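You operate a simulated robot arm through the tools that you are given. There is no shell and no other tool. Be economical: measure what you need, move in short steps, check, and stop when the job is done.

You are at the controls of a simulated robot arm. One attempt, no reset.

JOB
Cool the sensor tester to 50 C, then rack its sensors but the one its clipboard names.
Fine: wait for the ready lamp, use the grey rack (cold sensors only) and switch the sensor tester off after.

Only the result counts: the job must be done as asked and must still hold three seconds after the hand-in. Knocking over, shifting, dropping, spilling or breaking anything else fails it.

ROBOT AND FRAMES
A 7-joint arm with a two-finger parallel gripper, fixed in place. Base frame: the origin is at the foot of the arm, x ahead of it, y to its left, z up; the work surface is at about z = 4. Units: mm, rad, N and s.
With the tool pointing down near the work surface it reaches from about 220 to 580 mm from the base axis. Its first joint turns from -1.152 to 1.152 rad. Payload 2.5 kg.
The tool frame sits at the grasp point between the pads (the TCP): z along the fingers, y along the line on which they close. The tips reach 23 mm beyond it. The gripper opens to 94 mm. The fingers are 38 mm wide and 10 mm thick; the gripper's body (54 by 96 mm) begins 39 mm behind the TCP.
Orientation is told as [roll, pitch, yaw] about the base's x, y, z axes, in that order, counted from this pose: with the fingers straight down and closing along the base's y, the tool's x points along the base's -x, its y along +y and its z along -z.

CONTROLS
- The arm moves only by the tool drive_tool. Its arguments are lists of equal length, an entry for each row: "fingers": the opening, from 0 (shut) to 1 (fully open); "linear": the shift along the tool's x, y, z in cm, a list of three; "turn": the turn, a rotation vector about the tool's x, y, z in rad, a list of three. In form: {"fingers": [fingers, ...], "linear": [[tx, ty, tz], ...], "turn": [[ax, ay, az], ...]}. A call has 1 to 20 rows; each row shifts and turns the commanded pose from where the row before left it, along the tool's axes as they then stand. Each row takes 0.2 s and may step no farther than 50 mm and 0.15 rad from the row before; otherwise, or with a gripper value out of range, the whole call is refused. Where a pose cannot be reached the arm comes as near as it can. A force on the tool above 70 N (or 10 N above the force at the start of the call, whichever is more), or a blocked arm, ends the call early, and 0.2 s more pass. Each finger travels about 108 mm/s and halts on what it meets, pressing with about 21 N; the grip force reading is that of the motor and also rises with nothing between the fingers. The clock runs only during rows and for 0.2 s after the last one: add rows that do not move to give the fingers time. The reply holds the time, the measured pose of the TCP, the force on the tool along the base axes, the opening and the grip force, in the units named above and with some noise.
- Cameras (640 x 400 px; columns grow to the right, rows downward): "scene" is fixed at [105.2, -393, 562.1]; the picture's right is [0.92, -0.40, 0.00], its down [-0.16, -0.37, -0.92] and it looks along [0.37, 0.84, -0.40] (base axes); focal length 278 px, centre (320, 200). "wrist" rides on the gripper at [-39, 0, -44] in the tool frame; the picture's right is [0.00, -1.00, 0.00], its down [0.97, 0.00, -0.24] and it looks along [0.24, 0.00, 0.97] (tool axes); focal length 218 px, centre (320, 200).
- camera(camera): a new picture of that camera. It takes no simulated time.
- point_at(camera, pixels): there is no depth. For up to 12 entries [column, row, z] of the newest picture of that camera ("zoom" is the newest enlarged one), the place [x, y] in the base frame at which the ray of that pixel passes the height z, good to about 3 mm. It takes no simulated time.
- inspect(camera, box): a new picture of the part [left, top, right, bottom] of that camera's present view, enlarged. It takes no simulated time.
- job_done(): hands the job in; it is judged then, once.

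Keep the steps short. Do not move on a guess: measure, check each grasp and each placing, and mend mistakes. In all there are 80 turns and 46 pictures (those below and enlarged ones count). Leave the gripper open and the arm clear of the work at the hand-in unless told otherwise, and finish with a single line.

The tools are called by a JSON object that holds its "fn" and its "kwargs". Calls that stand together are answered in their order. drive_tool: Moves the arm, as the interface text tells. Its arguments: {"type":"object","properties":{"fingers":{"type":"array","items":{"type":"number"}},"linear":{"type":"array","items":{"type":"array","items":{"type":"number"}}},"turn":{"type":"array","items":{"type":"array","items":{"type":"number"}}}},"required":["fingers","linear","turn"]} The other tools are called the same way: camera (camera) takes a picture; point_at (camera, pixels) gives the place at which the rays of pixels pass given heights; inspect (camera, box) takes an enlarged picture of a part of a camera's view; job_done () hands the job in.

At the start:

```text
time: 0.0
tool_pos: [399.1, 134.4, 443.7]
orientation: [0.002, 0.001, 0.0]
force: [0.1, -0.1, 0.8]
grip_width: 94.2
gripper_force: 0.1
```

scene: 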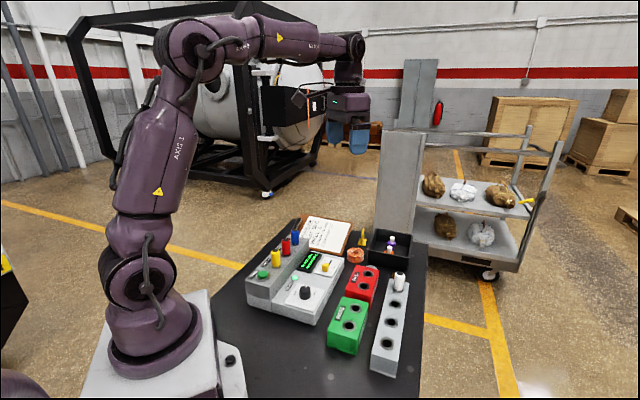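
wrist: 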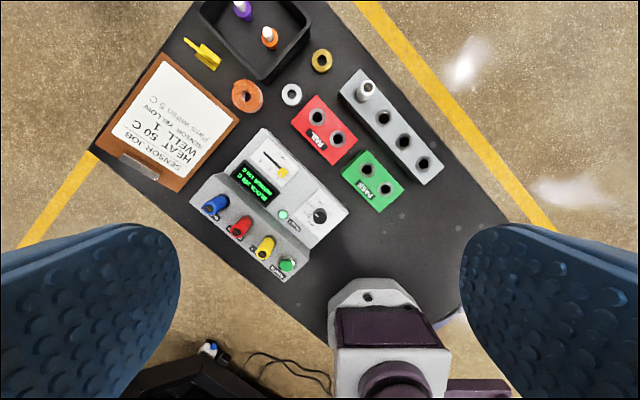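

I'll take enlarged views of the clipboard and the tester to read them.

{"fn": "inspect", "kwargs": {"camera": "wrist", "box": [90, 50, 250, 200]}}

{"fn": "inspect", "kwargs": {"camera": "wrist", "box": [185, 120, 355, 285]}}

{"fn": "inspect", "kwargs": {"camera": "scene", "box": [235, 205, 425, 385]}}

```text
2.67 times, centred on (170, 125) of wrist
```

zoom: 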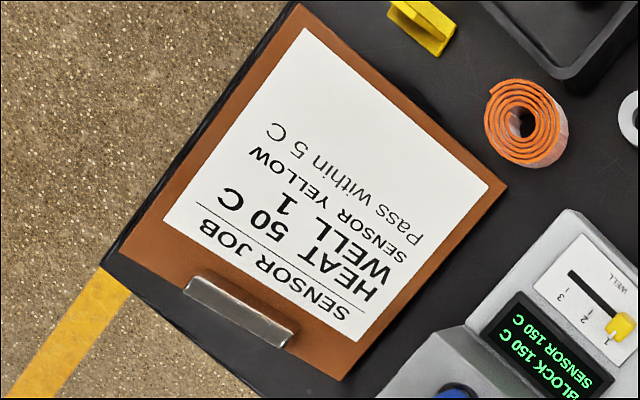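

```text
2.42 times, centred on (270, 202) of wrist
```

zoom: 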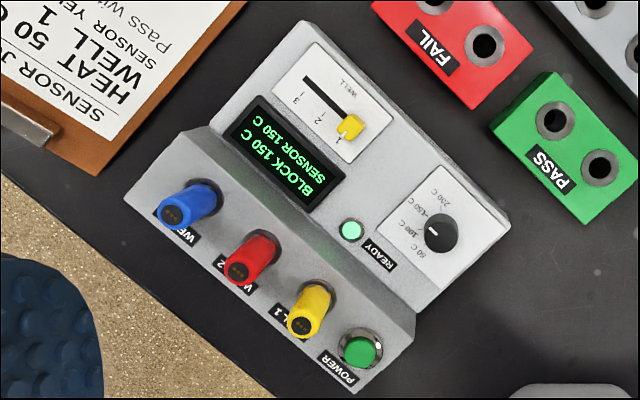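

```text
2.22 times, centred on (330, 295) of scene
```

zoom: 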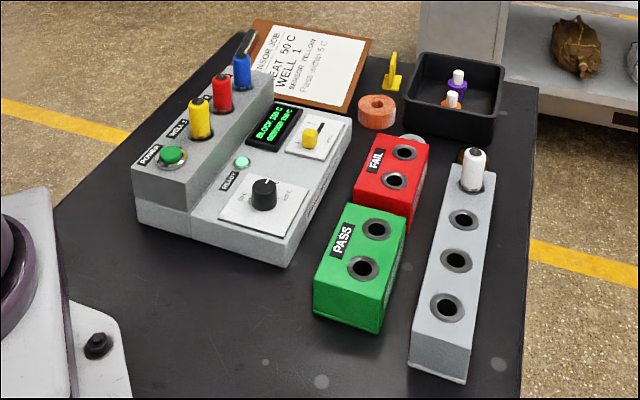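

The clipboard names YELLOW (well 1), so that one stays. The block is at 150 C with its dial at 150. I'll triangulate heights from both cameras, for the dial, button, sensor tops and rack holes.

{"fn": "point_at", "kwargs": {"camera": "wrist", "pixels": [[320, 215.2, 40], [320, 215.2, 120], [286.9, 264, 40], [286.9, 264, 120], [261.7, 252.4, 40], [261.7, 252.4, 120], [208.8, 207.8, 40], [208.8, 207.8, 120], [384, 117, 40], [384, 117, 80], [424, 163, 40], [424, 163, 80]]}}

{"fn": "point_at", "kwargs": {"camera": "scene", "pixels": [[305.2, 289.1, 40], [305.2, 289.1, 120], [263.3, 274.7, 40], [263.3, 274.7, 120], [275.9, 250.9, 40], [275.9, 250.9, 120], [294.9, 230.6, 40], [294.9, 230.6, 120], [394.4, 304, 40], [394.4, 304, 80], [386.8, 343.2, 40], [386.8, 343.2, 80]]}}

```text
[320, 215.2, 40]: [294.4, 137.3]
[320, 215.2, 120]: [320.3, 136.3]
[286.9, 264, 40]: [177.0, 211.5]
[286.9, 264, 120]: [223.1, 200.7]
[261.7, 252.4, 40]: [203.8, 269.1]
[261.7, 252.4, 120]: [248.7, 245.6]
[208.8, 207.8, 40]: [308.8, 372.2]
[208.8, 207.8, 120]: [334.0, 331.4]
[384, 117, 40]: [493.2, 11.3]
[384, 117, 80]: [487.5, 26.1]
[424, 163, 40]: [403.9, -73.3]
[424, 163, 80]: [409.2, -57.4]
```

```text
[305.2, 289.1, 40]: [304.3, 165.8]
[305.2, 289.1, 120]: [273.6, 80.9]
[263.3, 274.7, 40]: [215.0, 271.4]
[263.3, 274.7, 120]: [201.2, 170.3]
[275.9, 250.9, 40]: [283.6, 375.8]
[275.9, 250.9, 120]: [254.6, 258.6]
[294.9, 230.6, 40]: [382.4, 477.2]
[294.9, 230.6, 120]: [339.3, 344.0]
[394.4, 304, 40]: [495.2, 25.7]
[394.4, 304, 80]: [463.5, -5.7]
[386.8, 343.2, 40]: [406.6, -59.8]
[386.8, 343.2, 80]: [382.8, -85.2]
```

Measured positions:
- Dial: about (299,137), z 67
- Power button: (207,204,93)
- Yellow sensor top: (256,242,131)
- Red sensor: about (296,284)
- Blue sensor: (336,326)
- Free rack holes: about (489,16), (446,-26) and (403,-68), top at z 52

Next I'll move above the dial and yaw by 45° for a close look.

{"fn": "drive_tool", "kwargs": {"fingers": [1, 1, 1, 1, 1, 1, 1, 1, 1, 1, 1], "linear": [[1.98, 0.12, 3.68], [1.98, 0.12, 3.68], [1.98, 0.12, 3.68], [1.98, 0.12, 3.68], [1.98, 0.12, 3.68], [0, 0, 0], [0, 0, 0], [0, 0, 0], [0, 0, 0], [0, 0, 0], [0, 0, 0]], "turn": [[0, 0, 0], [0, 0, 0], [0, 0, 0], [0, 0, 0], [0, 0, 0], [0, 0, -0.131], [0, 0, -0.131], [0, 0, -0.131], [0, 0, -0.131], [0, 0, -0.131], [0, 0, -0.131]]}}

{"fn": "camera", "kwargs": {"camera": "wrist"}}

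```text
time: 2.4
tool_pos: [300.3, 141.0, 259.8]
orientation: [0.0, 0.001, 0.79]
force: [0.3, 0.6, 0.0]
grip_width: 94.1
gripper_force: 0.1
```

```text
40 pictures are left
```

wrist: 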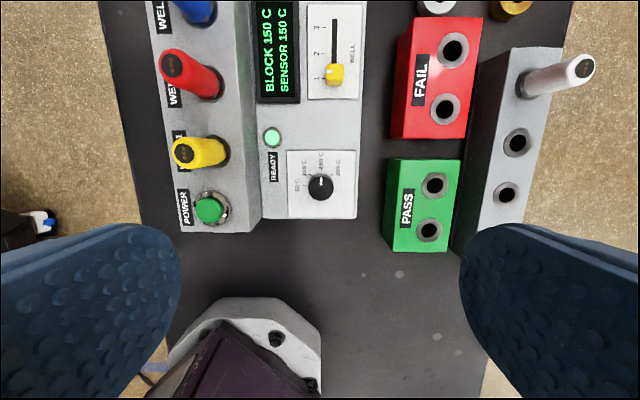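

The view now lines up with the tester. I'll zoom in on the dial at (320,186) to read its scale.

{"fn": "inspect", "kwargs": {"camera": "wrist", "box": [270, 140, 370, 225]}}

{"fn": "point_at", "kwargs": {"camera": "wrist", "pixels": [[320, 186, 50], [320, 186, 70], [208, 209, 93], [175, 153, 131], [173, 65, 131], [434, 186, 52], [517, 142, 52], [505, 193, 52], [228, 150, 90], [210, 83, 90]]}}

```text
4.71 times, centred on (320, 182) of wrist
```

zoom: 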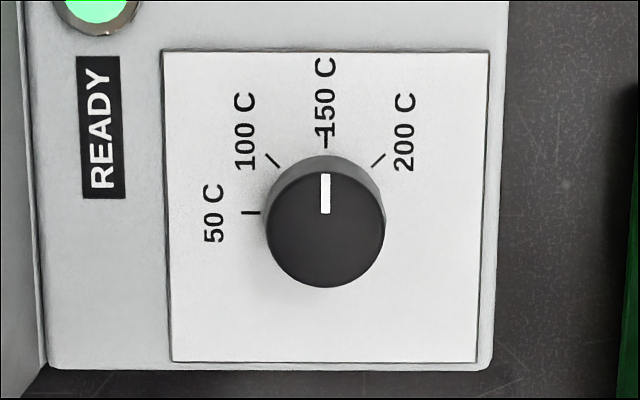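

```text
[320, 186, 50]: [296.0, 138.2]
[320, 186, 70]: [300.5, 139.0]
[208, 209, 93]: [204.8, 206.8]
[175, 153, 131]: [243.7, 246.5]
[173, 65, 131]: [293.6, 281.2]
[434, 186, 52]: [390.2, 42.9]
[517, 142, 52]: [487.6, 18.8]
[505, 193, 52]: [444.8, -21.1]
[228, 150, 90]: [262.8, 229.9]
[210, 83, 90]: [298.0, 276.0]
```

The 50 C mark is 90° counter-clockwise from the pointer. I'll check the height of the tester's face before lowering the fingers, using the corner of the white dial plate in both views.

{"fn": "inspect", "kwargs": {"camera": "scene", "box": [245, 220, 355, 330]}}

{"fn": "point_at", "kwargs": {"camera": "wrist", "pixels": [[353.5, 216, 40], [353.5, 216, 60], [288, 216, 40], [288, 216, 60], [355.5, 154, 40], [355.5, 154, 60]]}}

```text
3.64 times, centred on (300, 275) of scene
```

zoom: 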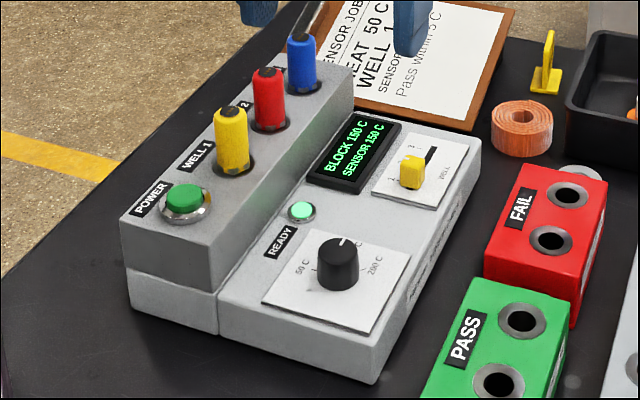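

```text
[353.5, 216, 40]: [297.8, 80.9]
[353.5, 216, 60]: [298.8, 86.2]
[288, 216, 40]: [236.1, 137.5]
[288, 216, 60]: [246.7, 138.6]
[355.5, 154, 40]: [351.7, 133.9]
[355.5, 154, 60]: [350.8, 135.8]
```

{"fn": "point_at", "kwargs": {"camera": "zoom", "pixels": [[369, 332, 40], [369, 332, 60], [262, 297, 40], [262, 297, 60], [410, 258, 40], [410, 258, 60], [338, 249, 60], [338, 249, 75], [338, 285, 50]]}}

```text
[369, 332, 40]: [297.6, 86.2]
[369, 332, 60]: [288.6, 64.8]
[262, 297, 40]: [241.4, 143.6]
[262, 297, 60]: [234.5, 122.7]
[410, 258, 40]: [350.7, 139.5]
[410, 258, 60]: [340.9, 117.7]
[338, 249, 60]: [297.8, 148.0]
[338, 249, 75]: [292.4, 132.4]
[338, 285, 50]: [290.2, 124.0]
```

The face is at z≈45 and the knob top at z≈69. I'll yaw back to 0, narrow the fingers and descend around the knob to TCP z≈74.

{"fn": "drive_tool", "kwargs": {"fingers": [0.65, 0.65, 0.65, 0.65, 0.65, 0.65, 0.65, 0.65, 0.65, 0.65, 0.65, 0.65, 0.65], "linear": [[0, 0, 0], [0, 0, 0], [0, 0, 0], [0, 0, 0], [0, 0, 0], [0, 0, 0], [0.1, -0.25, 0], [0, 0, 3.5], [0, 0, 3.5], [0, 0, 3.5], [0, 0, 3.5], [0, 0, 3.5], [0, 0, 1.1]], "turn": [[0, 0, 0.131], [0, 0, 0.131], [0, 0, 0.131], [0, 0, 0.131], [0, 0, 0.131], [0, 0, 0.131], [0, 0, 0], [0, 0, 0], [0, 0, 0], [0, 0, 0], [0, 0, 0], [0, 0, 0], [0, 0, 0]]}}

{"fn": "camera", "kwargs": {"camera": "wrist"}}

```text
time: 5.2
tool_pos: [298.9, 136.9, 73.4]
orientation: [0.0, 0.0, 0.0]
force: [0.3, 0.9, 0.5]
grip_width: 60.9
gripper_force: 0.0
```

```text
37 pictures are left
```

wrist: 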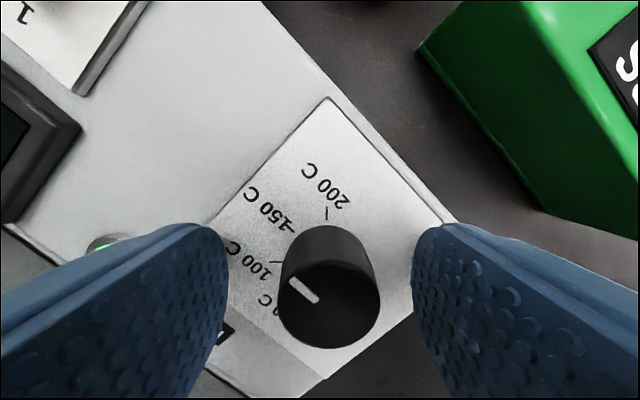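

{"fn": "point_at", "kwargs": {"camera": "wrist", "pixels": [[330, 303, 69], [330, 303, 66], [328, 250, 50]]}}

```text
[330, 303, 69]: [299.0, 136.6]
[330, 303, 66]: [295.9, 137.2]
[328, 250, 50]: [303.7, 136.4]
```

The knob is centred at about (298,137). I'll close on it and then turn it 90° counter-clockwise.

{"fn": "drive_tool", "kwargs": {"fingers": [0.2, 0.2, 0.2, 0.2, 0.2, 0.2, 0.2, 0.2, 0.2, 0.2, 0.2, 0.2, 0.2, 0.2, 0.2], "linear": [[0, 0, 0], [0, 0, 0], [0, 0, 0], [0, 0, 0], [0, 0, 0], [0, 0, 0], [0, 0, 0], [0, 0, 0], [0, 0, 0], [0, 0, 0], [0, 0, 0], [0, 0, 0], [0, 0, 0], [0, 0, 0], [0, 0, 0]], "turn": [[0, 0, 0], [0, 0, 0], [0, 0, 0], [0, 0, -0.1428], [0, 0, -0.1428], [0, 0, -0.1428], [0, 0, -0.1428], [0, 0, -0.1428], [0, 0, -0.1428], [0, 0, -0.1428], [0, 0, -0.1428], [0, 0, -0.1428], [0, 0, -0.1428], [0, 0, -0.1428], [0, 0, 0]]}}

{"fn": "inspect", "kwargs": {"camera": "scene", "box": [245, 220, 355, 330]}}

```text
time: 8.4
tool_pos: [297.3, 137.7, 72.4]
orientation: [0.008, 0.004, 1.575]
force: [-29.9, -2.1, 30.2]
grip_width: 29.1
gripper_force: 45.3
```

```text
3.64 times, centred on (300, 275) of scene
```

zoom: 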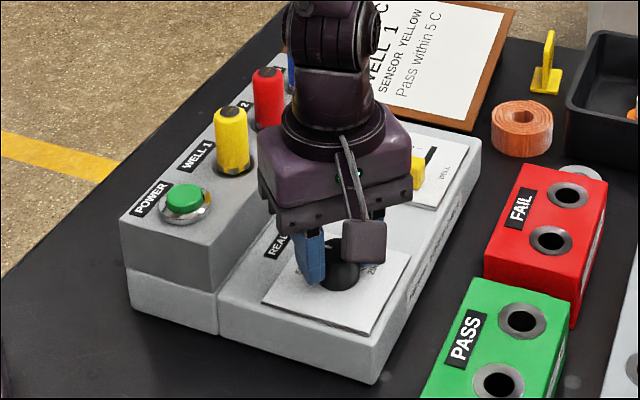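

The turn is complete with a grip width of 29. I'll open, rise and yaw back to 45° to check the dial and lamp.

{"fn": "drive_tool", "kwargs": {"fingers": [0.65, 0.65, 0.65, 0.65, 0.65, 0.65, 0.65, 0.65, 0.65, 0.65, 0.65, 0.65, 0.65, 0.65], "linear": [[0, 0, 0], [0, 0, 0], [0, 0, -3.5], [0, 0, -3.5], [0, 0, -3.5], [0, 0, -3.5], [0, 0, -3.5], [0, 0, -1.1], [0, 0, 0], [0, 0, 0], [0, 0, 0], [0, 0, 0], [0, 0, 0], [0, 0, 0]], "turn": [[0, 0, 0], [0, 0, 0], [0, 0, 0], [0, 0, 0], [0, 0, 0], [0, 0, 0], [0, 0, 0], [0, 0, 0], [0, 0, 0.131], [0, 0, 0.131], [0, 0, 0.131], [0, 0, 0.131], [0, 0, 0.131], [0, 0, 0.131]]}}

{"fn": "inspect", "kwargs": {"camera": "wrist", "box": [200, 0, 420, 225]}}

```text
time: 11.4
tool_pos: [298.9, 138.4, 260.5]
orientation: [-0.001, 0.001, 0.781]
force: [0.8, 0.0, 1.1]
grip_width: 61.2
gripper_force: 0.1
```

```text
1.78 times, centred on (310, 112) of wrist
```

zoom: 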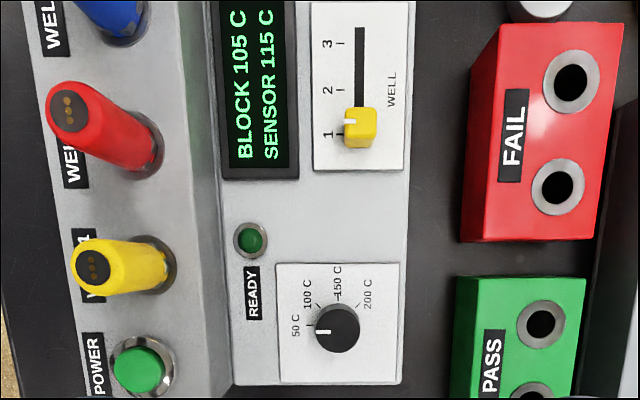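

The block is at 105 C and falling, and the lamp is off. I'll wait 4 s and then look closely at the pointer.

{"fn": "drive_tool", "kwargs": {"fingers": [0.65, 0.65, 0.65, 0.65, 0.65, 0.65, 0.65, 0.65, 0.65, 0.65, 0.65, 0.65, 0.65, 0.65, 0.65, 0.65, 0.65, 0.65, 0.65, 0.65], "linear": [[0, 0, 0], [0, 0, 0], [0, 0, 0], [0, 0, 0], [0, 0, 0], [0, 0, 0], [0, 0, 0], [0, 0, 0], [0, 0, 0], [0, 0, 0], [0, 0, 0], [0, 0, 0], [0, 0, 0], [0, 0, 0], [0, 0, 0], [0, 0, 0], [0, 0, 0], [0, 0, 0], [0, 0, 0], [0, 0, 0]], "turn": [[0, 0, 0], [0, 0, 0], [0, 0, 0], [0, 0, 0], [0, 0, 0], [0, 0, 0], [0, 0, 0], [0, 0, 0], [0, 0, 0], [0, 0, 0], [0, 0, 0], [0, 0, 0], [0, 0, 0], [0, 0, 0], [0, 0, 0], [0, 0, 0], [0, 0, 0], [0, 0, 0], [0, 0, 0], [0, 0, 0]]}}

{"fn": "inspect", "kwargs": {"camera": "wrist", "box": [270, 130, 370, 225]}}

{"fn": "drive_tool", "kwargs": {"fingers": [0.65, 0.65, 0.65, 0.65, 0.65, 0.65, 0.65, 0.65, 0.65, 0.65, 0.65, 0.65, 0.65, 0.65, 0.65, 0.65, 0.65, 0.65, 0.65, 0.65], "linear": [[0, 0, 0], [0, 0, 0], [0, 0, 0], [0, 0, 0], [0, 0, 0], [0, 0, 0], [0, 0, 0], [0, 0, 0], [0, 0, 0], [0, 0, 0], [0, 0, 0], [0, 0, 0], [0, 0, 0], [0, 0, 0], [0, 0, 0], [0, 0, 0], [0, 0, 0], [0, 0, 0], [0, 0, 0], [0, 0, 0]], "turn": [[0, 0, 0], [0, 0, 0], [0, 0, 0], [0, 0, 0], [0, 0, 0], [0, 0, 0], [0, 0, 0], [0, 0, 0], [0, 0, 0], [0, 0, 0], [0, 0, 0], [0, 0, 0], [0, 0, 0], [0, 0, 0], [0, 0, 0], [0, 0, 0], [0, 0, 0], [0, 0, 0], [0, 0, 0], [0, 0, 0]]}}

{"fn": "inspect", "kwargs": {"camera": "wrist", "box": [200, 0, 420, 225]}}

```text
time: 15.6
tool_pos: [298.7, 138.3, 259.8]
orientation: [0.002, 0.0, 0.784]
force: [-1.4, 0.4, 1.1]
grip_width: 61.1
gripper_force: 0.0
```

```text
4.21 times, centred on (320, 178) of wrist
```

zoom: 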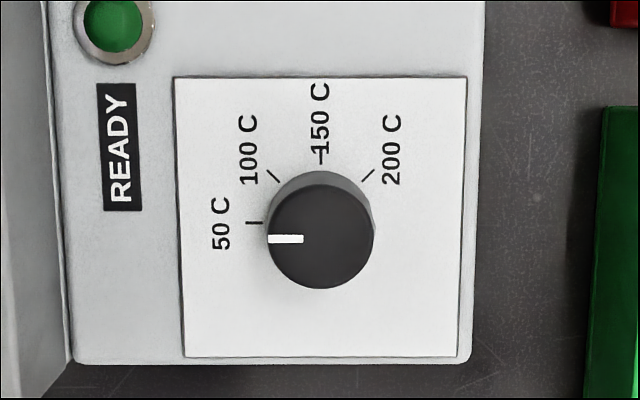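

```text
time: 19.8
tool_pos: [298.9, 138.3, 259.9]
orientation: [-0.001, 0.0, 0.786]
force: [-0.2, 0.3, -0.5]
grip_width: 61.2
gripper_force: 0.0
```

```text
1.78 times, centred on (310, 112) of wrist
```

zoom: 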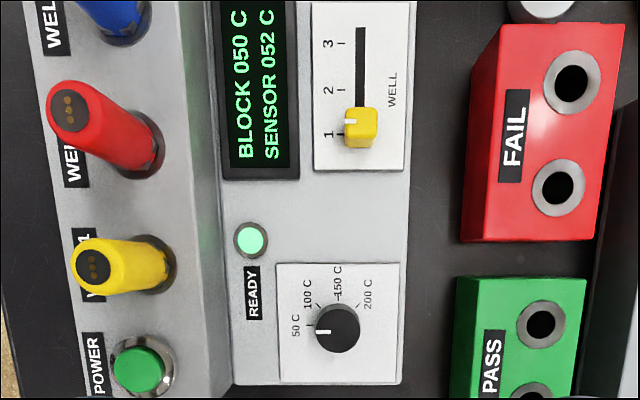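

The lamp is on: block 50 C, sensor 52 C, and the pointer sits exactly on 50. Next I'll move above the red sensor with the fingers open.

{"fn": "drive_tool", "kwargs": {"fingers": [0.7, 0.7, 0.7, 0.7, 0.7, 0.7], "linear": [[-2.51, 2.615, 0.5], [-2.51, 2.615, 0.5], [-2.51, 2.615, 0.5], [-2.51, 2.615, 1.5], [0, 0, 2.0], [0, 0, 1.5]], "turn": [[0, 0, 0], [0, 0, 0], [0, 0, 0], [0, 0, 0], [0, 0, 0], [0, 0, 0]]}}

{"fn": "camera", "kwargs": {"camera": "wrist"}}

```text
time: 21.2
tool_pos: [296.8, 282.3, 193.8]
orientation: [0.001, 0.0, 0.784]
force: [0.1, 0.2, 1.2]
grip_width: 65.8
gripper_force: 0.1
```

```text
32 pictures are left
```

wrist: 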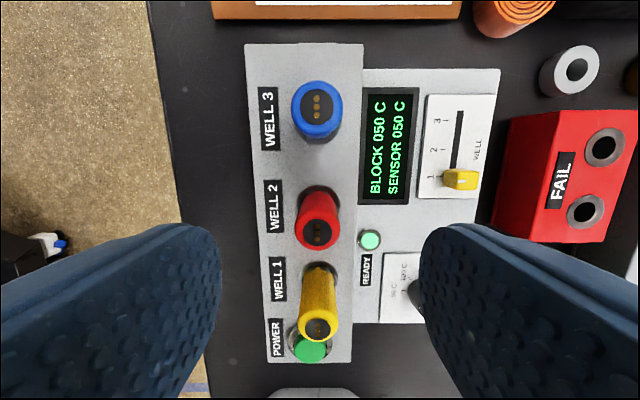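

{"fn": "point_at", "kwargs": {"camera": "wrist", "pixels": [[319, 233, 131], [319, 233, 125], [319, 200, 90], [318, 104, 131], [319, 328, 131]]}}

```text
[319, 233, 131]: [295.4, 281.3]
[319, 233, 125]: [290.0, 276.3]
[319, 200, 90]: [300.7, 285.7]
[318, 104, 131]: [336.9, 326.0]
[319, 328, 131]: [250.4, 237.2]
```

The red sensor is at about (296,282), directly below the TCP. I'll descend to z≈118 and close.

{"fn": "drive_tool", "kwargs": {"fingers": [0.7, 0.7, 0.7, 0.7, 0.7, 0.05, 0.05, 0.05, 0.05], "linear": [[0, 0, 2.0], [0, 0, 2.0], [0, 0, 2.0], [0, 0, 1.6], [0, 0, 0], [0, 0, 0], [0, 0, 0], [0, 0, 0], [0, 0, 0]], "turn": [[0, 0, 0], [0, 0, 0], [0, 0, 0], [0, 0, 0], [0, 0, 0], [0, 0, 0], [0, 0, 0], [0, 0, 0], [0, 0, 0]]}}

{"fn": "inspect", "kwargs": {"camera": "scene", "box": [235, 190, 375, 300]}}

{"fn": "camera", "kwargs": {"camera": "wrist"}}

```text
time: 23.2
tool_pos: [297.3, 283.0, 119.2]
orientation: [0.002, 0.001, 0.784]
force: [-0.1, -1.1, -0.1]
grip_width: 24.0
gripper_force: 21.1
```

```text
3.64 times, centred on (305, 245) of scene
```

zoom: 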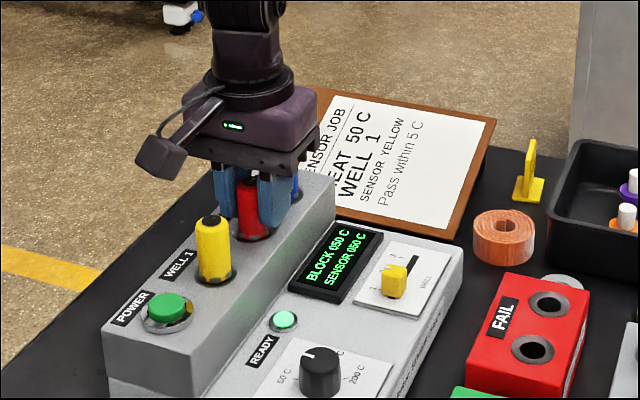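

```text
30 pictures are left
```

wrist: 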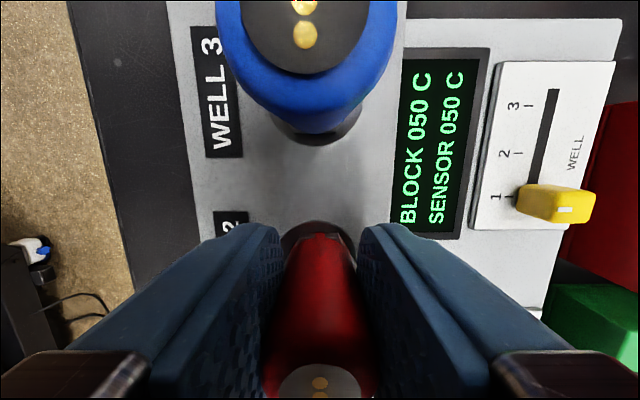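

The red sensor is gripped at a width of 24 mm. I'll lift it straight up by 150 mm and check.

{"fn": "drive_tool", "kwargs": {"fingers": [0.05, 0.05, 0.05, 0.05, 0.05, 0.05], "linear": [[0, 0, -1.5], [0, 0, -2.5], [0, 0, -3], [0, 0, -3], [0, 0, -3], [0, 0, -2]], "turn": [[0, 0, 0], [0, 0, 0], [0, 0, 0], [0, 0, 0], [0, 0, 0], [0, 0, 0]]}}

{"fn": "camera", "kwargs": {"camera": "scene"}}

```text
time: 24.6
tool_pos: [297.1, 285.0, 268.8]
orientation: [-0.001, -0.001, 0.783]
force: [0.0, 0.6, -0.9]
grip_width: 24.0
gripper_force: 21.4
```

```text
29 pictures are left
```

scene: 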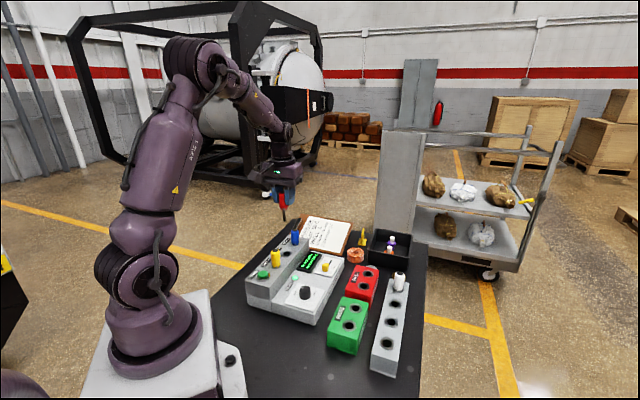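

The red sensor is out, with its probe tip about 71 mm below the TCP. I'll carry it high over to the middle rack hole, around (446,-23), and hover there to measure.

{"fn": "drive_tool", "kwargs": {"fingers": [0.05, 0.05, 0.05, 0.05, 0.05, 0.05, 0.05, 0.05, 0.05, 0.05, 0.05, 0.05], "linear": [[0.7, -2.02, 0], [1.4, -4.04, 0], [1.4, -4.04, 0], [1.4, -4.04, 0], [1.4, -4.04, 0], [1.4, -4.04, 0], [1.4, -4.04, 0], [1.4, -4.04, 0], [0.7, -2.02, 0], [0, 0, 2.5], [0, 0, 2.5], [0, 0, 1.5]], "turn": [[0, 0, 0], [0, 0, 0], [0, 0, 0], [0, 0, 0], [0, 0, 0], [0, 0, 0], [0, 0, 0], [0, 0, 0], [0, 0, 0], [0, 0, 0], [0, 0, 0], [0, 0, 0]]}}

{"fn": "camera", "kwargs": {"camera": "wrist"}}

{"fn": "inspect", "kwargs": {"camera": "scene", "box": [310, 220, 450, 380]}}

```text
time: 27.2
tool_pos: [445.0, -25.6, 202.2]
orientation: [0.0, 0.0, 0.784]
force: [-0.7, 0.1, -0.3]
grip_width: 23.7
gripper_force: 21.1
```

```text
28 pictures are left
```

wrist: 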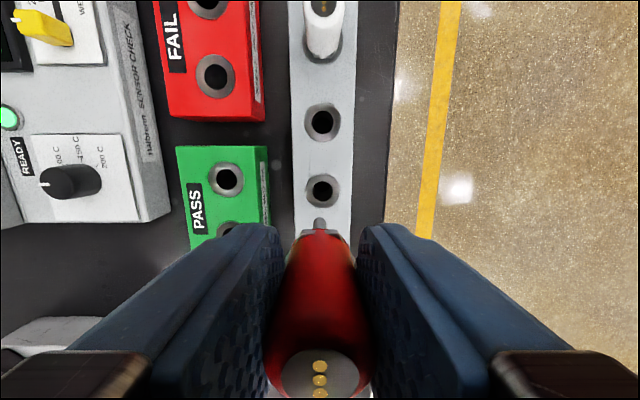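

```text
2.50 times, centred on (380, 300) of scene
```

zoom: 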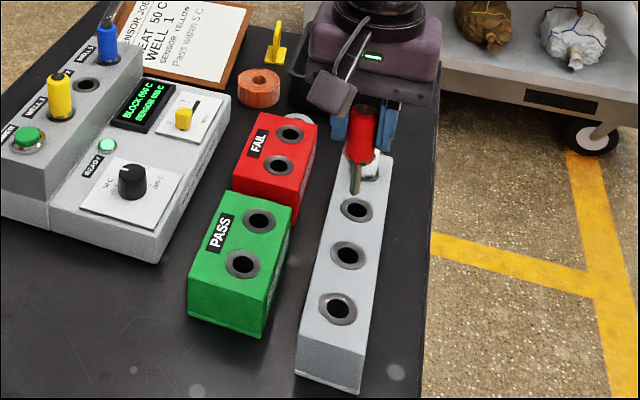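

{"fn": "point_at", "kwargs": {"camera": "wrist", "pixels": [[322, 190, 52], [322, 121, 52], [322, 190, 45], [320, 221, 131], [320, 221, 127], [323, 10, 97]]}}

{"fn": "point_at", "kwargs": {"camera": "zoom", "pixels": [[347, 255, 52], [347, 255, 48], [338, 308, 52], [356, 209, 52], [338, 308, 48], [356, 209, 48]]}}

```text
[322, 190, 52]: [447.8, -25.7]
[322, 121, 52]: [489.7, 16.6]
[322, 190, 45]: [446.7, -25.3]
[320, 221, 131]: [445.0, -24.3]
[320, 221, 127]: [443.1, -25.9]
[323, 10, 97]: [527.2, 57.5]
```

```text
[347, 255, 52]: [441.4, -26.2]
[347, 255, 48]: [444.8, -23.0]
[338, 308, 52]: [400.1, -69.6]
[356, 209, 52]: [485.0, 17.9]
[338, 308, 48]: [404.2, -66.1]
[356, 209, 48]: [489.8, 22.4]
```

The middle hole is at about (446.5,-25.5). I'll correct by about 1 mm, lower the tip to just above the hole and check the alignment.

{"fn": "drive_tool", "kwargs": {"fingers": [0.05, 0.05, 0.05, 0.05, 0.05], "linear": [[-0.1, -0.08, 2.0], [0, 0, 2.0], [0, 0, 1.5], [0, 0, 1.3], [0, 0, 0]], "turn": [[0, 0, 0], [0, 0, 0], [0, 0, 0], [0, 0, 0], [0, 0, 0]]}}

{"fn": "inspect", "kwargs": {"camera": "wrist", "box": [250, 150, 390, 260]}}

{"fn": "inspect", "kwargs": {"camera": "scene", "box": [360, 270, 430, 340]}}

```text
time: 28.4
tool_pos: [445.8, -25.0, 135.6]
orientation: [0.001, -0.001, 0.782]
force: [-0.1, -0.3, -0.4]
grip_width: 23.9
gripper_force: 21.1
```

```text
3.64 times, centred on (320, 205) of wrist
```

zoom: 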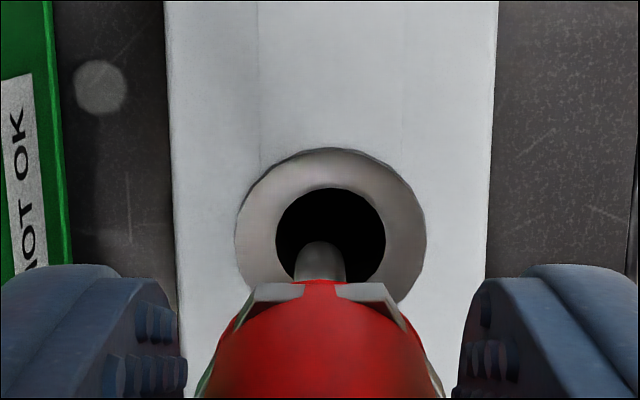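

```text
5.71 times, centred on (395, 305) of scene
```

zoom: 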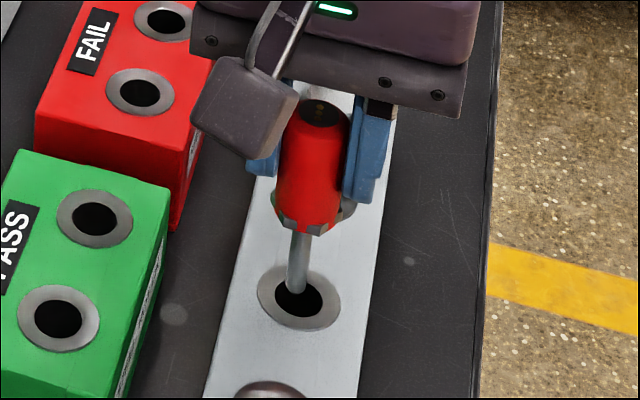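

The tip is over the hole, with the hole centre about 1.5 mm to the right in the wrist view. I'll correct that and lower to TCP z≈90, watching the force.

{"fn": "drive_tool", "kwargs": {"fingers": [0.05, 0.05, 0.05, 0.05, 0.05, 0.05], "linear": [[0, -0.14, 0], [0, 0, 1.0], [0, 0, 1.0], [0, 0, 1.0], [0, 0, 1.0], [0, 0, 0.5]], "turn": [[0, 0, 0], [0, 0, 0], [0, 0, 0], [0, 0, 0], [0, 0, 0], [0, 0, 0]]}}

{"fn": "inspect", "kwargs": {"camera": "scene", "box": [360, 270, 430, 340]}}

```text
time: 29.8
tool_pos: [447.3, -25.0, 91.4]
orientation: [0.001, -0.002, 0.783]
force: [0.7, -0.2, 0.3]
grip_width: 23.9
gripper_force: 20.7
```

```text
5.71 times, centred on (395, 305) of scene
```

zoom: 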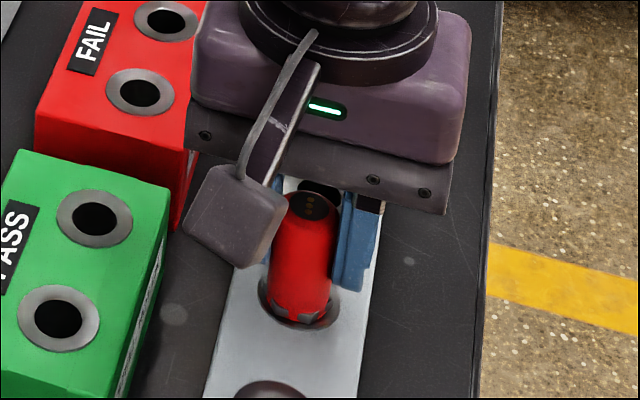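

It's going in cleanly with no force. I'll keep lowering in 2 mm steps.

{"fn": "drive_tool", "kwargs": {"fingers": [0.05, 0.05, 0.05, 0.05, 0.05], "linear": [[0, 0, 0.2], [0, 0, 0.2], [0, 0, 0.2], [0, 0, 0], [0, 0, 0]], "turn": [[0, 0, 0], [0, 0, 0], [0, 0, 0], [0, 0, 0], [0, 0, 0]]}}

```text
time: 31.0
tool_pos: [448.0, -25.1, 85.2]
orientation: [-0.004, -0.004, 0.782]
force: [-9.8, 2.3, 42.3]
grip_width: 23.7
gripper_force: 21.4
```

Contact force says it's seated at z≈85. I'll release, rise and check.

{"fn": "drive_tool", "kwargs": {"fingers": [0.05, 0.4, 0.6, 0.6, 0.6, 0.6, 0.6, 0.6, 0.6], "linear": [[0, 0, -0.1], [0, 0, 0], [0, 0, 0], [0, 0, 0], [0, 0, -2], [0, 0, -3], [0, 0, -4], [0, 0, -4], [0, 0, -4]], "turn": [[0, 0, 0], [0, 0, 0], [0, 0, 0], [0, 0, 0], [0, 0, 0], [0, 0, 0], [0, 0, 0], [0, 0, 0], [0, 0, 0]]}}

{"fn": "camera", "kwargs": {"camera": "wrist"}}

{"fn": "inspect", "kwargs": {"camera": "scene", "box": [340, 250, 440, 350]}}

```text
time: 33.0
tool_pos: [446.8, -26.2, 255.7]
orientation: [0.0, -0.002, 0.783]
force: [-0.2, 0.2, -0.1]
grip_width: 56.6
gripper_force: 0.1
```

```text
23 pictures are left
```

wrist: 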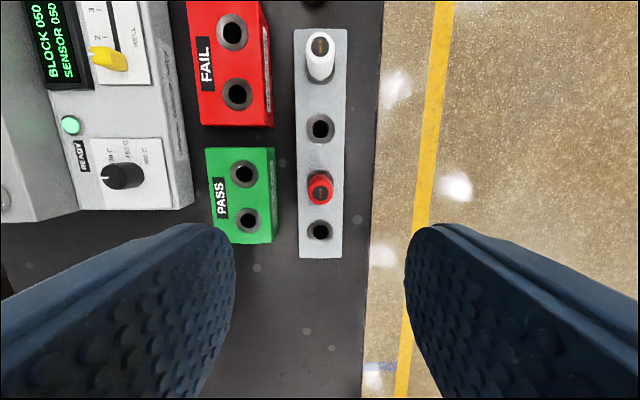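

```text
4.00 times, centred on (390, 300) of scene
```

zoom: 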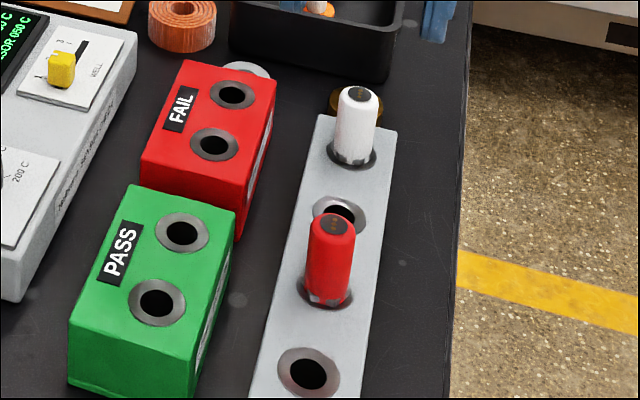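

Red is seated in the rack. Next I'll measure the lower free hole at (320,230) and move above the blue sensor.

{"fn": "point_at", "kwargs": {"camera": "wrist", "pixels": [[320, 230, 51], [320, 128, 51], [320, 187, 97]]}}

{"fn": "drive_tool", "kwargs": {"fingers": [0.7, 0.7, 0.7, 0.7, 0.7, 0.7, 0.7, 0.7, 0.7, 0.7, 0.7, 0.7, 0.7], "linear": [[-0.95, 1.815, 0], [-1.9, 3.63, 0], [-1.9, 3.63, 0], [-1.9, 3.63, 0], [-1.9, 3.63, 0], [-1.9, 3.63, 0], [-1.9, 3.63, 0], [-1.9, 3.63, 0], [-1.9, 3.63, 0], [-0.95, 1.815, 0], [0, 0, 2], [0, 0, 2], [0, 0, 2]], "turn": [[0, 0, 0], [0, 0, 0], [0, 0, 0], [0, 0, 0], [0, 0, 0], [0, 0, 0], [0, 0, 0], [0, 0, 0], [0, 0, 0], [0, 0, 0], [0, 0, 0], [0, 0, 0], [0, 0, 0]]}}

{"fn": "camera", "kwargs": {"camera": "wrist"}}

```text
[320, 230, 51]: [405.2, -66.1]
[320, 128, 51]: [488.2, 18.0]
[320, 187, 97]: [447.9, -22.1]
```

```text
time: 35.8
tool_pos: [336.1, 326.3, 196.3]
orientation: [0.0, 0.002, 0.785]
force: [-0.6, -1.1, -0.6]
grip_width: 65.7
gripper_force: 0.0
```

```text
21 pictures are left
```

wrist: 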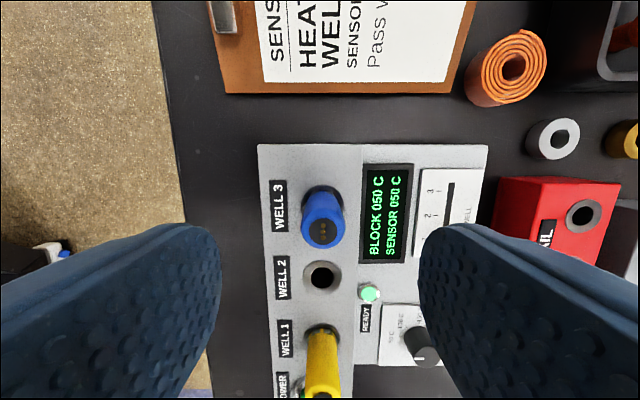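

{"fn": "point_at", "kwargs": {"camera": "wrist", "pixels": [[322, 232, 131]]}}

```text
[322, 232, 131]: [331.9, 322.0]
```

The blue sensor sits about 4–5 mm toward tool +x. I'll shift 4 mm, descend to z≈119, grip and lift.

{"fn": "drive_tool", "kwargs": {"fingers": [0.7, 0.7, 0.7, 0.7, 0.7, 0.7, 0.05, 0.05, 0.05, 0.05], "linear": [[0.4, 0, 0], [0, 0, 2], [0, 0, 2], [0, 0, 2], [0, 0, 1.75], [0, 0, 0], [0, 0, 0], [0, 0, 0], [0, 0, 0], [0, 0, 0]], "turn": [[0, 0, 0], [0, 0, 0], [0, 0, 0], [0, 0, 0], [0, 0, 0], [0, 0, 0], [0, 0, 0], [0, 0, 0], [0, 0, 0], [0, 0, 0]]}}

{"fn": "drive_tool", "kwargs": {"fingers": [0.05, 0.05, 0.05, 0.05, 0.05, 0.05], "linear": [[0, 0, -1.5], [0, 0, -2.5], [0, 0, -3], [0, 0, -3], [0, 0, -3], [0, 0, -2]], "turn": [[0, 0, 0], [0, 0, 0], [0, 0, 0], [0, 0, 0], [0, 0, 0], [0, 0, 0]]}}

{"fn": "camera", "kwargs": {"camera": "scene"}}

```text
time: 38.0
tool_pos: [336.0, 322.9, 117.3]
orientation: [-0.002, 0.0, 0.784]
force: [-0.4, -0.8, 0.5]
grip_width: 23.9
gripper_force: 21.1
```

```text
time: 39.4
tool_pos: [335.4, 324.4, 269.0]
orientation: [0.0, 0.002, 0.785]
force: [-0.6, 0.0, 0.8]
grip_width: 24.1
gripper_force: 21.0
```

```text
20 pictures are left
```

scene: 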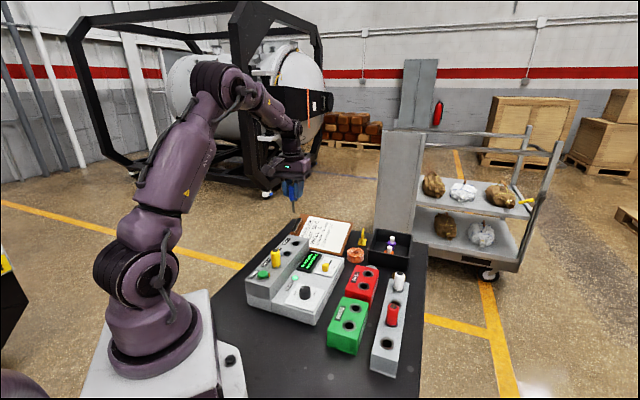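

The blue sensor is held. I'll carry it to hover over the lower hole at about (404.5,-67.5).

{"fn": "drive_tool", "kwargs": {"fingers": [0.05, 0.05, 0.05, 0.05, 0.05, 0.05, 0.05, 0.05, 0.05, 0.05, 0.05, 0.05, 0.05, 0.05], "linear": [[1.14, -1.63, 0], [2.284, -3.26, 0], [2.284, -3.26, 0], [2.284, -3.26, 0], [2.284, -3.26, 0], [2.284, -3.26, 0], [2.284, -3.26, 0], [2.284, -3.26, 0], [2.284, -3.26, 0], [2.284, -3.26, 0], [1.14, -1.63, 0], [0, 0, 2.5], [0, 0, 2.5], [0, 0, 2]], "turn": [[0, 0, 0], [0, 0, 0], [0, 0, 0], [0, 0, 0], [0, 0, 0], [0, 0, 0], [0, 0, 0], [0, 0, 0], [0, 0, 0], [0, 0, 0], [0, 0, 0], [0, 0, 0], [0, 0, 0], [0, 0, 0]]}}

{"fn": "camera", "kwargs": {"camera": "wrist"}}

```text
time: 42.4
tool_pos: [403.1, -68.6, 197.9]
orientation: [-0.001, 0.001, 0.784]
force: [-0.1, 0.4, -0.8]
grip_width: 24.0
gripper_force: 20.6
```

```text
19 pictures are left
```

wrist: 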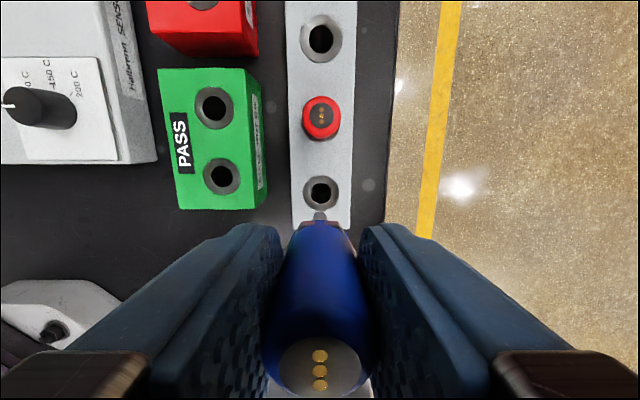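

The hole is at (320,190) and well aligned. I'll nudge 1.5 mm and lower to just above the hole to check.

{"fn": "drive_tool", "kwargs": {"fingers": [0.05, 0.05, 0.05, 0.05, 0.05], "linear": [[-0.15, 0, 2.0], [0, 0, 2.0], [0, 0, 1.5], [0, 0, 0.7], [0, 0, 0]], "turn": [[0, 0, 0], [0, 0, 0], [0, 0, 0], [0, 0, 0], [0, 0, 0]]}}

{"fn": "inspect", "kwargs": {"camera": "wrist", "box": [250, 150, 390, 260]}}

{"fn": "inspect", "kwargs": {"camera": "scene", "box": [350, 285, 420, 365]}}

```text
time: 43.6
tool_pos: [404.4, -66.2, 136.2]
orientation: [0.001, -0.001, 0.783]
force: [0.3, -0.6, -0.6]
grip_width: 23.4
gripper_force: 21.0
```

```text
3.64 times, centred on (320, 205) of wrist
```

zoom: 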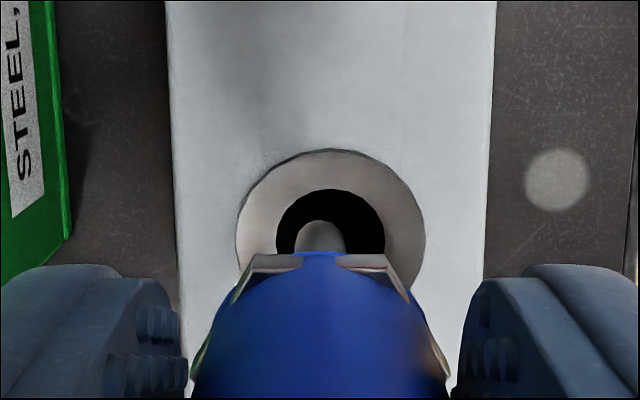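

```text
5.00 times, centred on (385, 325) of scene
```

zoom: 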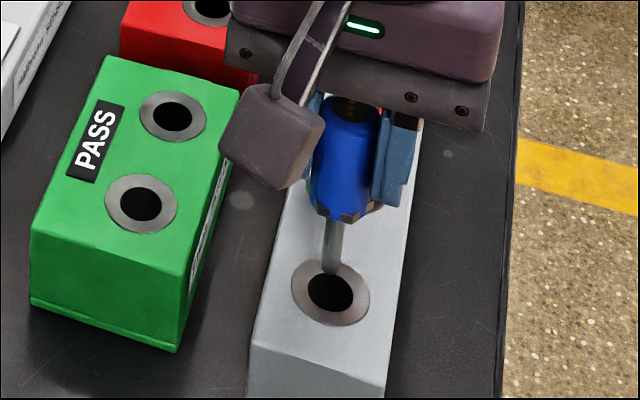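

The tip is just over the hole. I'll apply the same ~1.4 mm sideways correction, add 1 mm in tool x and lower.

{"fn": "drive_tool", "kwargs": {"fingers": [0.05, 0.05, 0.05, 0.05, 0.05, 0.05, 0.05, 0.05, 0.05, 0.05], "linear": [[0.12, -0.14, 0], [0, 0, 1.0], [0, 0, 1.0], [0, 0, 1.0], [0, 0, 1.0], [0, 0, 0.5], [0, 0, 0.2], [0, 0, 0.2], [0, 0, 0.1], [0, 0, 0]], "turn": [[0, 0, 0], [0, 0, 0], [0, 0, 0], [0, 0, 0], [0, 0, 0], [0, 0, 0], [0, 0, 0], [0, 0, 0], [0, 0, 0], [0, 0, 0]]}}

{"fn": "inspect", "kwargs": {"camera": "scene", "box": [350, 285, 420, 365]}}

```text
time: 45.8
tool_pos: [405.9, -69.4, 86.0]
orientation: [-0.004, -0.004, 0.786]
force: [-8.9, 1.3, 37.3]
grip_width: 23.7
gripper_force: 21.6
```

```text
5.00 times, centred on (385, 325) of scene
```

zoom: 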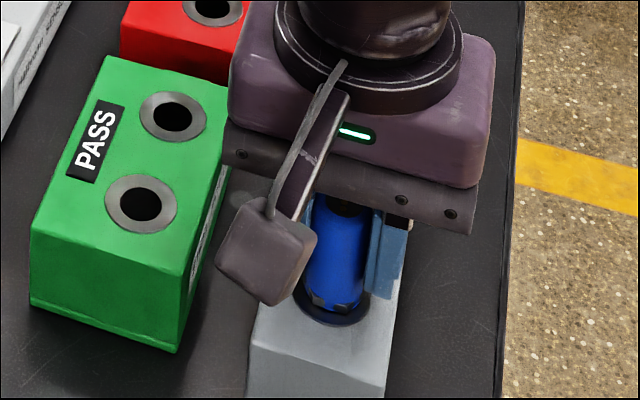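

It's pressed in at z≈86 with contact force. I'll release, rise and verify.

{"fn": "drive_tool", "kwargs": {"fingers": [0.05, 0.4, 0.6, 0.6, 0.6, 0.6, 0.6, 0.6, 0.6], "linear": [[0, 0, -0.1], [0, 0, 0], [0, 0, 0], [0, 0, 0], [0, 0, -2], [0, 0, -3], [0, 0, -4], [0, 0, -4], [0, 0, -3]], "turn": [[0, 0, 0], [0, 0, 0], [0, 0, 0], [0, 0, 0], [0, 0, 0], [0, 0, 0], [0, 0, 0], [0, 0, 0], [0, 0, 0]]}}

{"fn": "inspect", "kwargs": {"camera": "scene", "box": [330, 250, 440, 370]}}

{"fn": "camera", "kwargs": {"camera": "wrist"}}

```text
time: 47.8
tool_pos: [405.1, -68.7, 248.7]
orientation: [-0.001, 0.0, 0.783]
force: [0.5, 0.3, 0.6]
grip_width: 56.3
gripper_force: 0.1
```

```text
3.33 times, centred on (385, 310) of scene
```

zoom: 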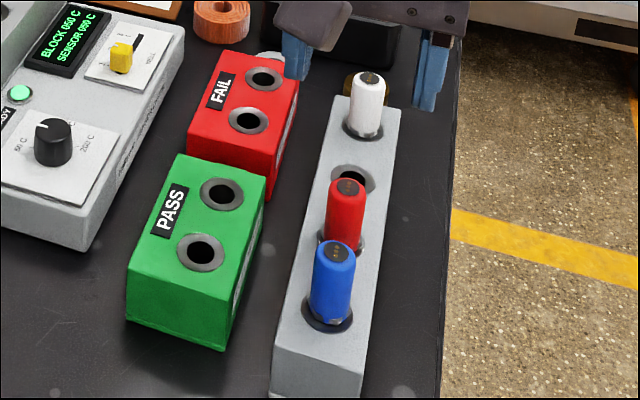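

```text
14 pictures are left
```

wrist: 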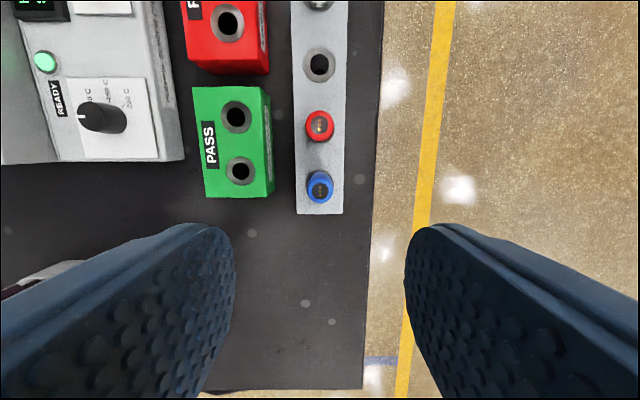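

Both sensors are seated. I'll close the fingers, move above the power button at about (206,205) and measure it.

{"fn": "drive_tool", "kwargs": {"fingers": [0.3, 0, 0, 0, 0, 0, 0, 0, 0, 0, 0, 0, 0], "linear": [[-0.293, 1.856, 0], [-0.587, 3.713, 0], [-0.587, 3.713, 0], [-0.587, 3.713, 0], [-0.587, 3.713, 0], [-0.587, 3.713, 0], [-0.587, 3.713, 0], [-0.587, 3.713, 0], [-0.587, 3.713, 0], [-0.293, 1.856, 0], [0, 0, 2], [0, 0, 2], [0, 0, 1]], "turn": [[0, 0, 0], [0, 0, 0], [0, 0, 0], [0, 0, 0], [0, 0, 0], [0, 0, 0], [0, 0, 0], [0, 0, 0], [0, 0, 0], [0, 0, 0], [0, 0, 0], [0, 0, 0], [0, 0, 0]]}}

{"fn": "camera", "kwargs": {"camera": "wrist"}}

```text
time: 50.6
tool_pos: [207.0, 204.8, 196.4]
orientation: [0.001, 0.001, 0.783]
force: [0.1, -0.1, 0.3]
grip_width: 0.2
gripper_force: 20.9
```

```text
13 pictures are left
```

wrist: 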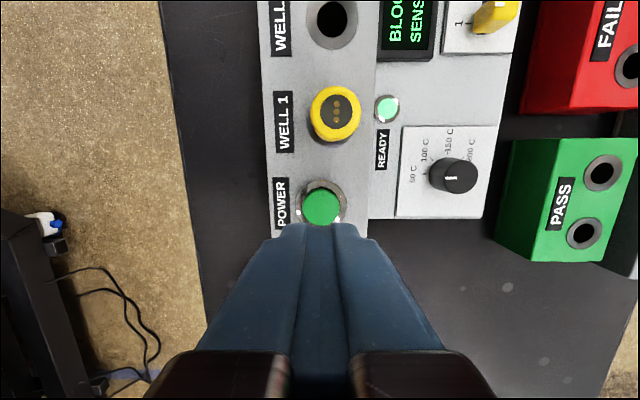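

I'll zoom to check the dial, the display and the button.

{"fn": "inspect", "kwargs": {"camera": "wrist", "box": [300, 0, 500, 230]}}

{"fn": "point_at", "kwargs": {"camera": "wrist", "pixels": [[321, 208, 93], [321, 208, 96], [335, 112, 131]]}}

```text
1.74 times, centred on (400, 115) of wrist
```

zoom: 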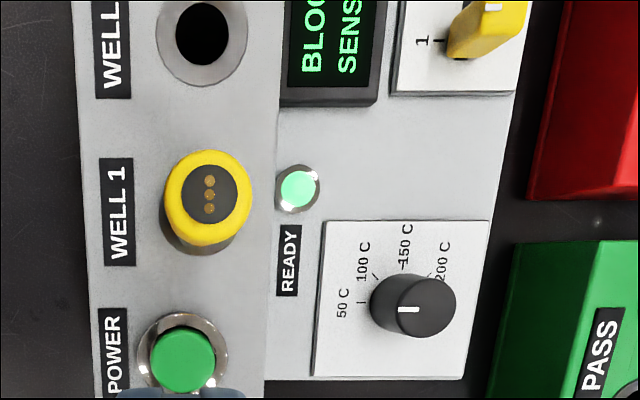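

```text
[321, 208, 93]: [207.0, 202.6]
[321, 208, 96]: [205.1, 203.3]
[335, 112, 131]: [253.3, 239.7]
```

The button centre is at about (206,203). I'll shift 2 mm, descend close and press in small steps.

{"fn": "drive_tool", "kwargs": {"fingers": [0, 0, 0, 0, 0, 0, 0, 0], "linear": [[0.2, 0, 2], [0, 0, 2], [0, 0, 2], [0, 0, 1.2], [0, 0, 0.3], [0, 0, 0.3], [0, 0, 0.2], [0, 0, 0]], "turn": [[0, 0, 0], [0, 0, 0], [0, 0, 0], [0, 0, 0], [0, 0, 0], [0, 0, 0], [0, 0, 0], [0, 0, 0]]}}

{"fn": "inspect", "kwargs": {"camera": "scene", "box": [235, 220, 355, 330]}}

```text
time: 52.4
tool_pos: [203.4, 204.7, 117.3]
orientation: [0.001, 0.0, 0.784]
force: [-2.3, -1.5, 6.0]
grip_width: 0.0
gripper_force: 21.3
```

```text
3.64 times, centred on (295, 275) of scene
```

zoom: 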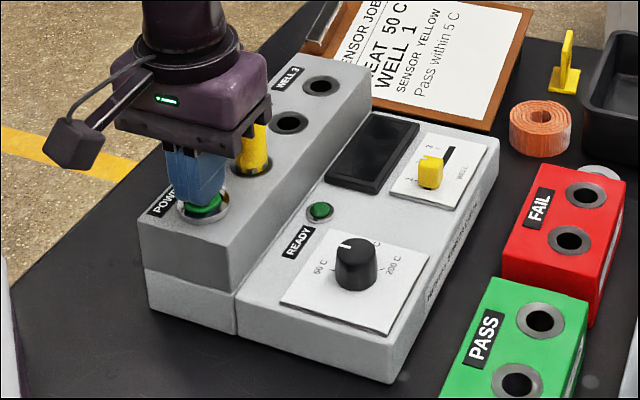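

The display and lamp are dark, so the tester is off. I'll rise clear, open the gripper and verify.

{"fn": "drive_tool", "kwargs": {"fingers": [0, 0, 0, 0, 0, 0.5, 1, 1, 1], "linear": [[0, 0, -1], [0, 0, -3], [0, 0, -4], [0, 0, -4], [0, 0, -4], [0, 0, -2], [0, 0, 0], [0, 0, 0], [0, 0, 0]], "turn": [[0, 0, 0], [0, 0, 0], [0, 0, 0], [0, 0, 0], [0, 0, 0], [0, 0, 0], [0, 0, 0], [0, 0, 0], [0, 0, 0]]}}

{"fn": "inspect", "kwargs": {"camera": "scene", "box": [225, 205, 435, 385]}}

{"fn": "camera", "kwargs": {"camera": "wrist"}}

```text
time: 54.4
tool_pos: [203.3, 207.7, 294.6]
orientation: [0.002, 0.0, 0.784]
force: [0.0, 0.6, 0.2]
grip_width: 94.3
gripper_force: 0.1
```

```text
2.22 times, centred on (330, 295) of scene
```

zoom: 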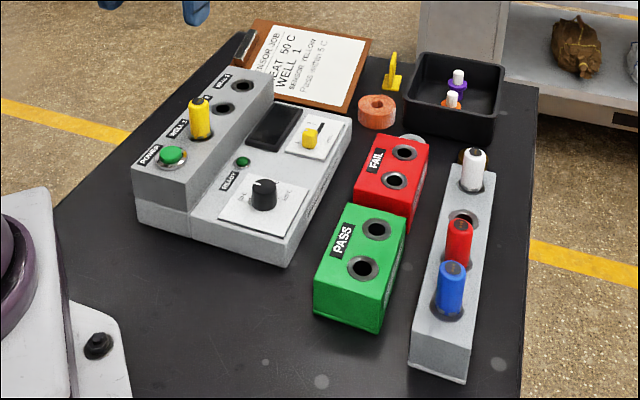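

```text
9 pictures are left
```

wrist: 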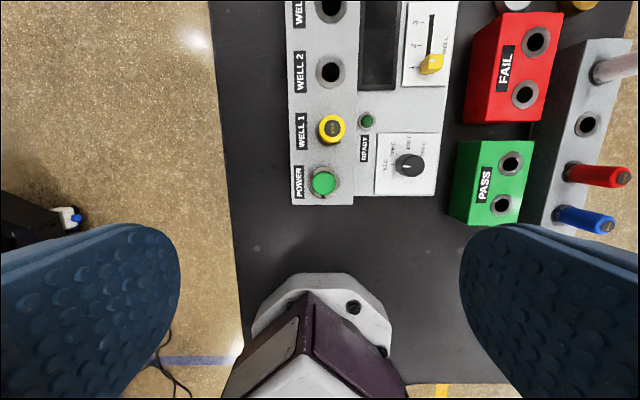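

The tester is off, yellow is still in well 1, red and blue are in the grey rack, and the arm is clear with the gripper open. I'm handing in the job.

{"fn": "job_done", "kwargs": {}}

```text
The job is handed in.
```

The tester was cooled to 50 C with the ready lamp lit, red and blue are in the grey rack, yellow is still in well 1, and the tester is switched off.
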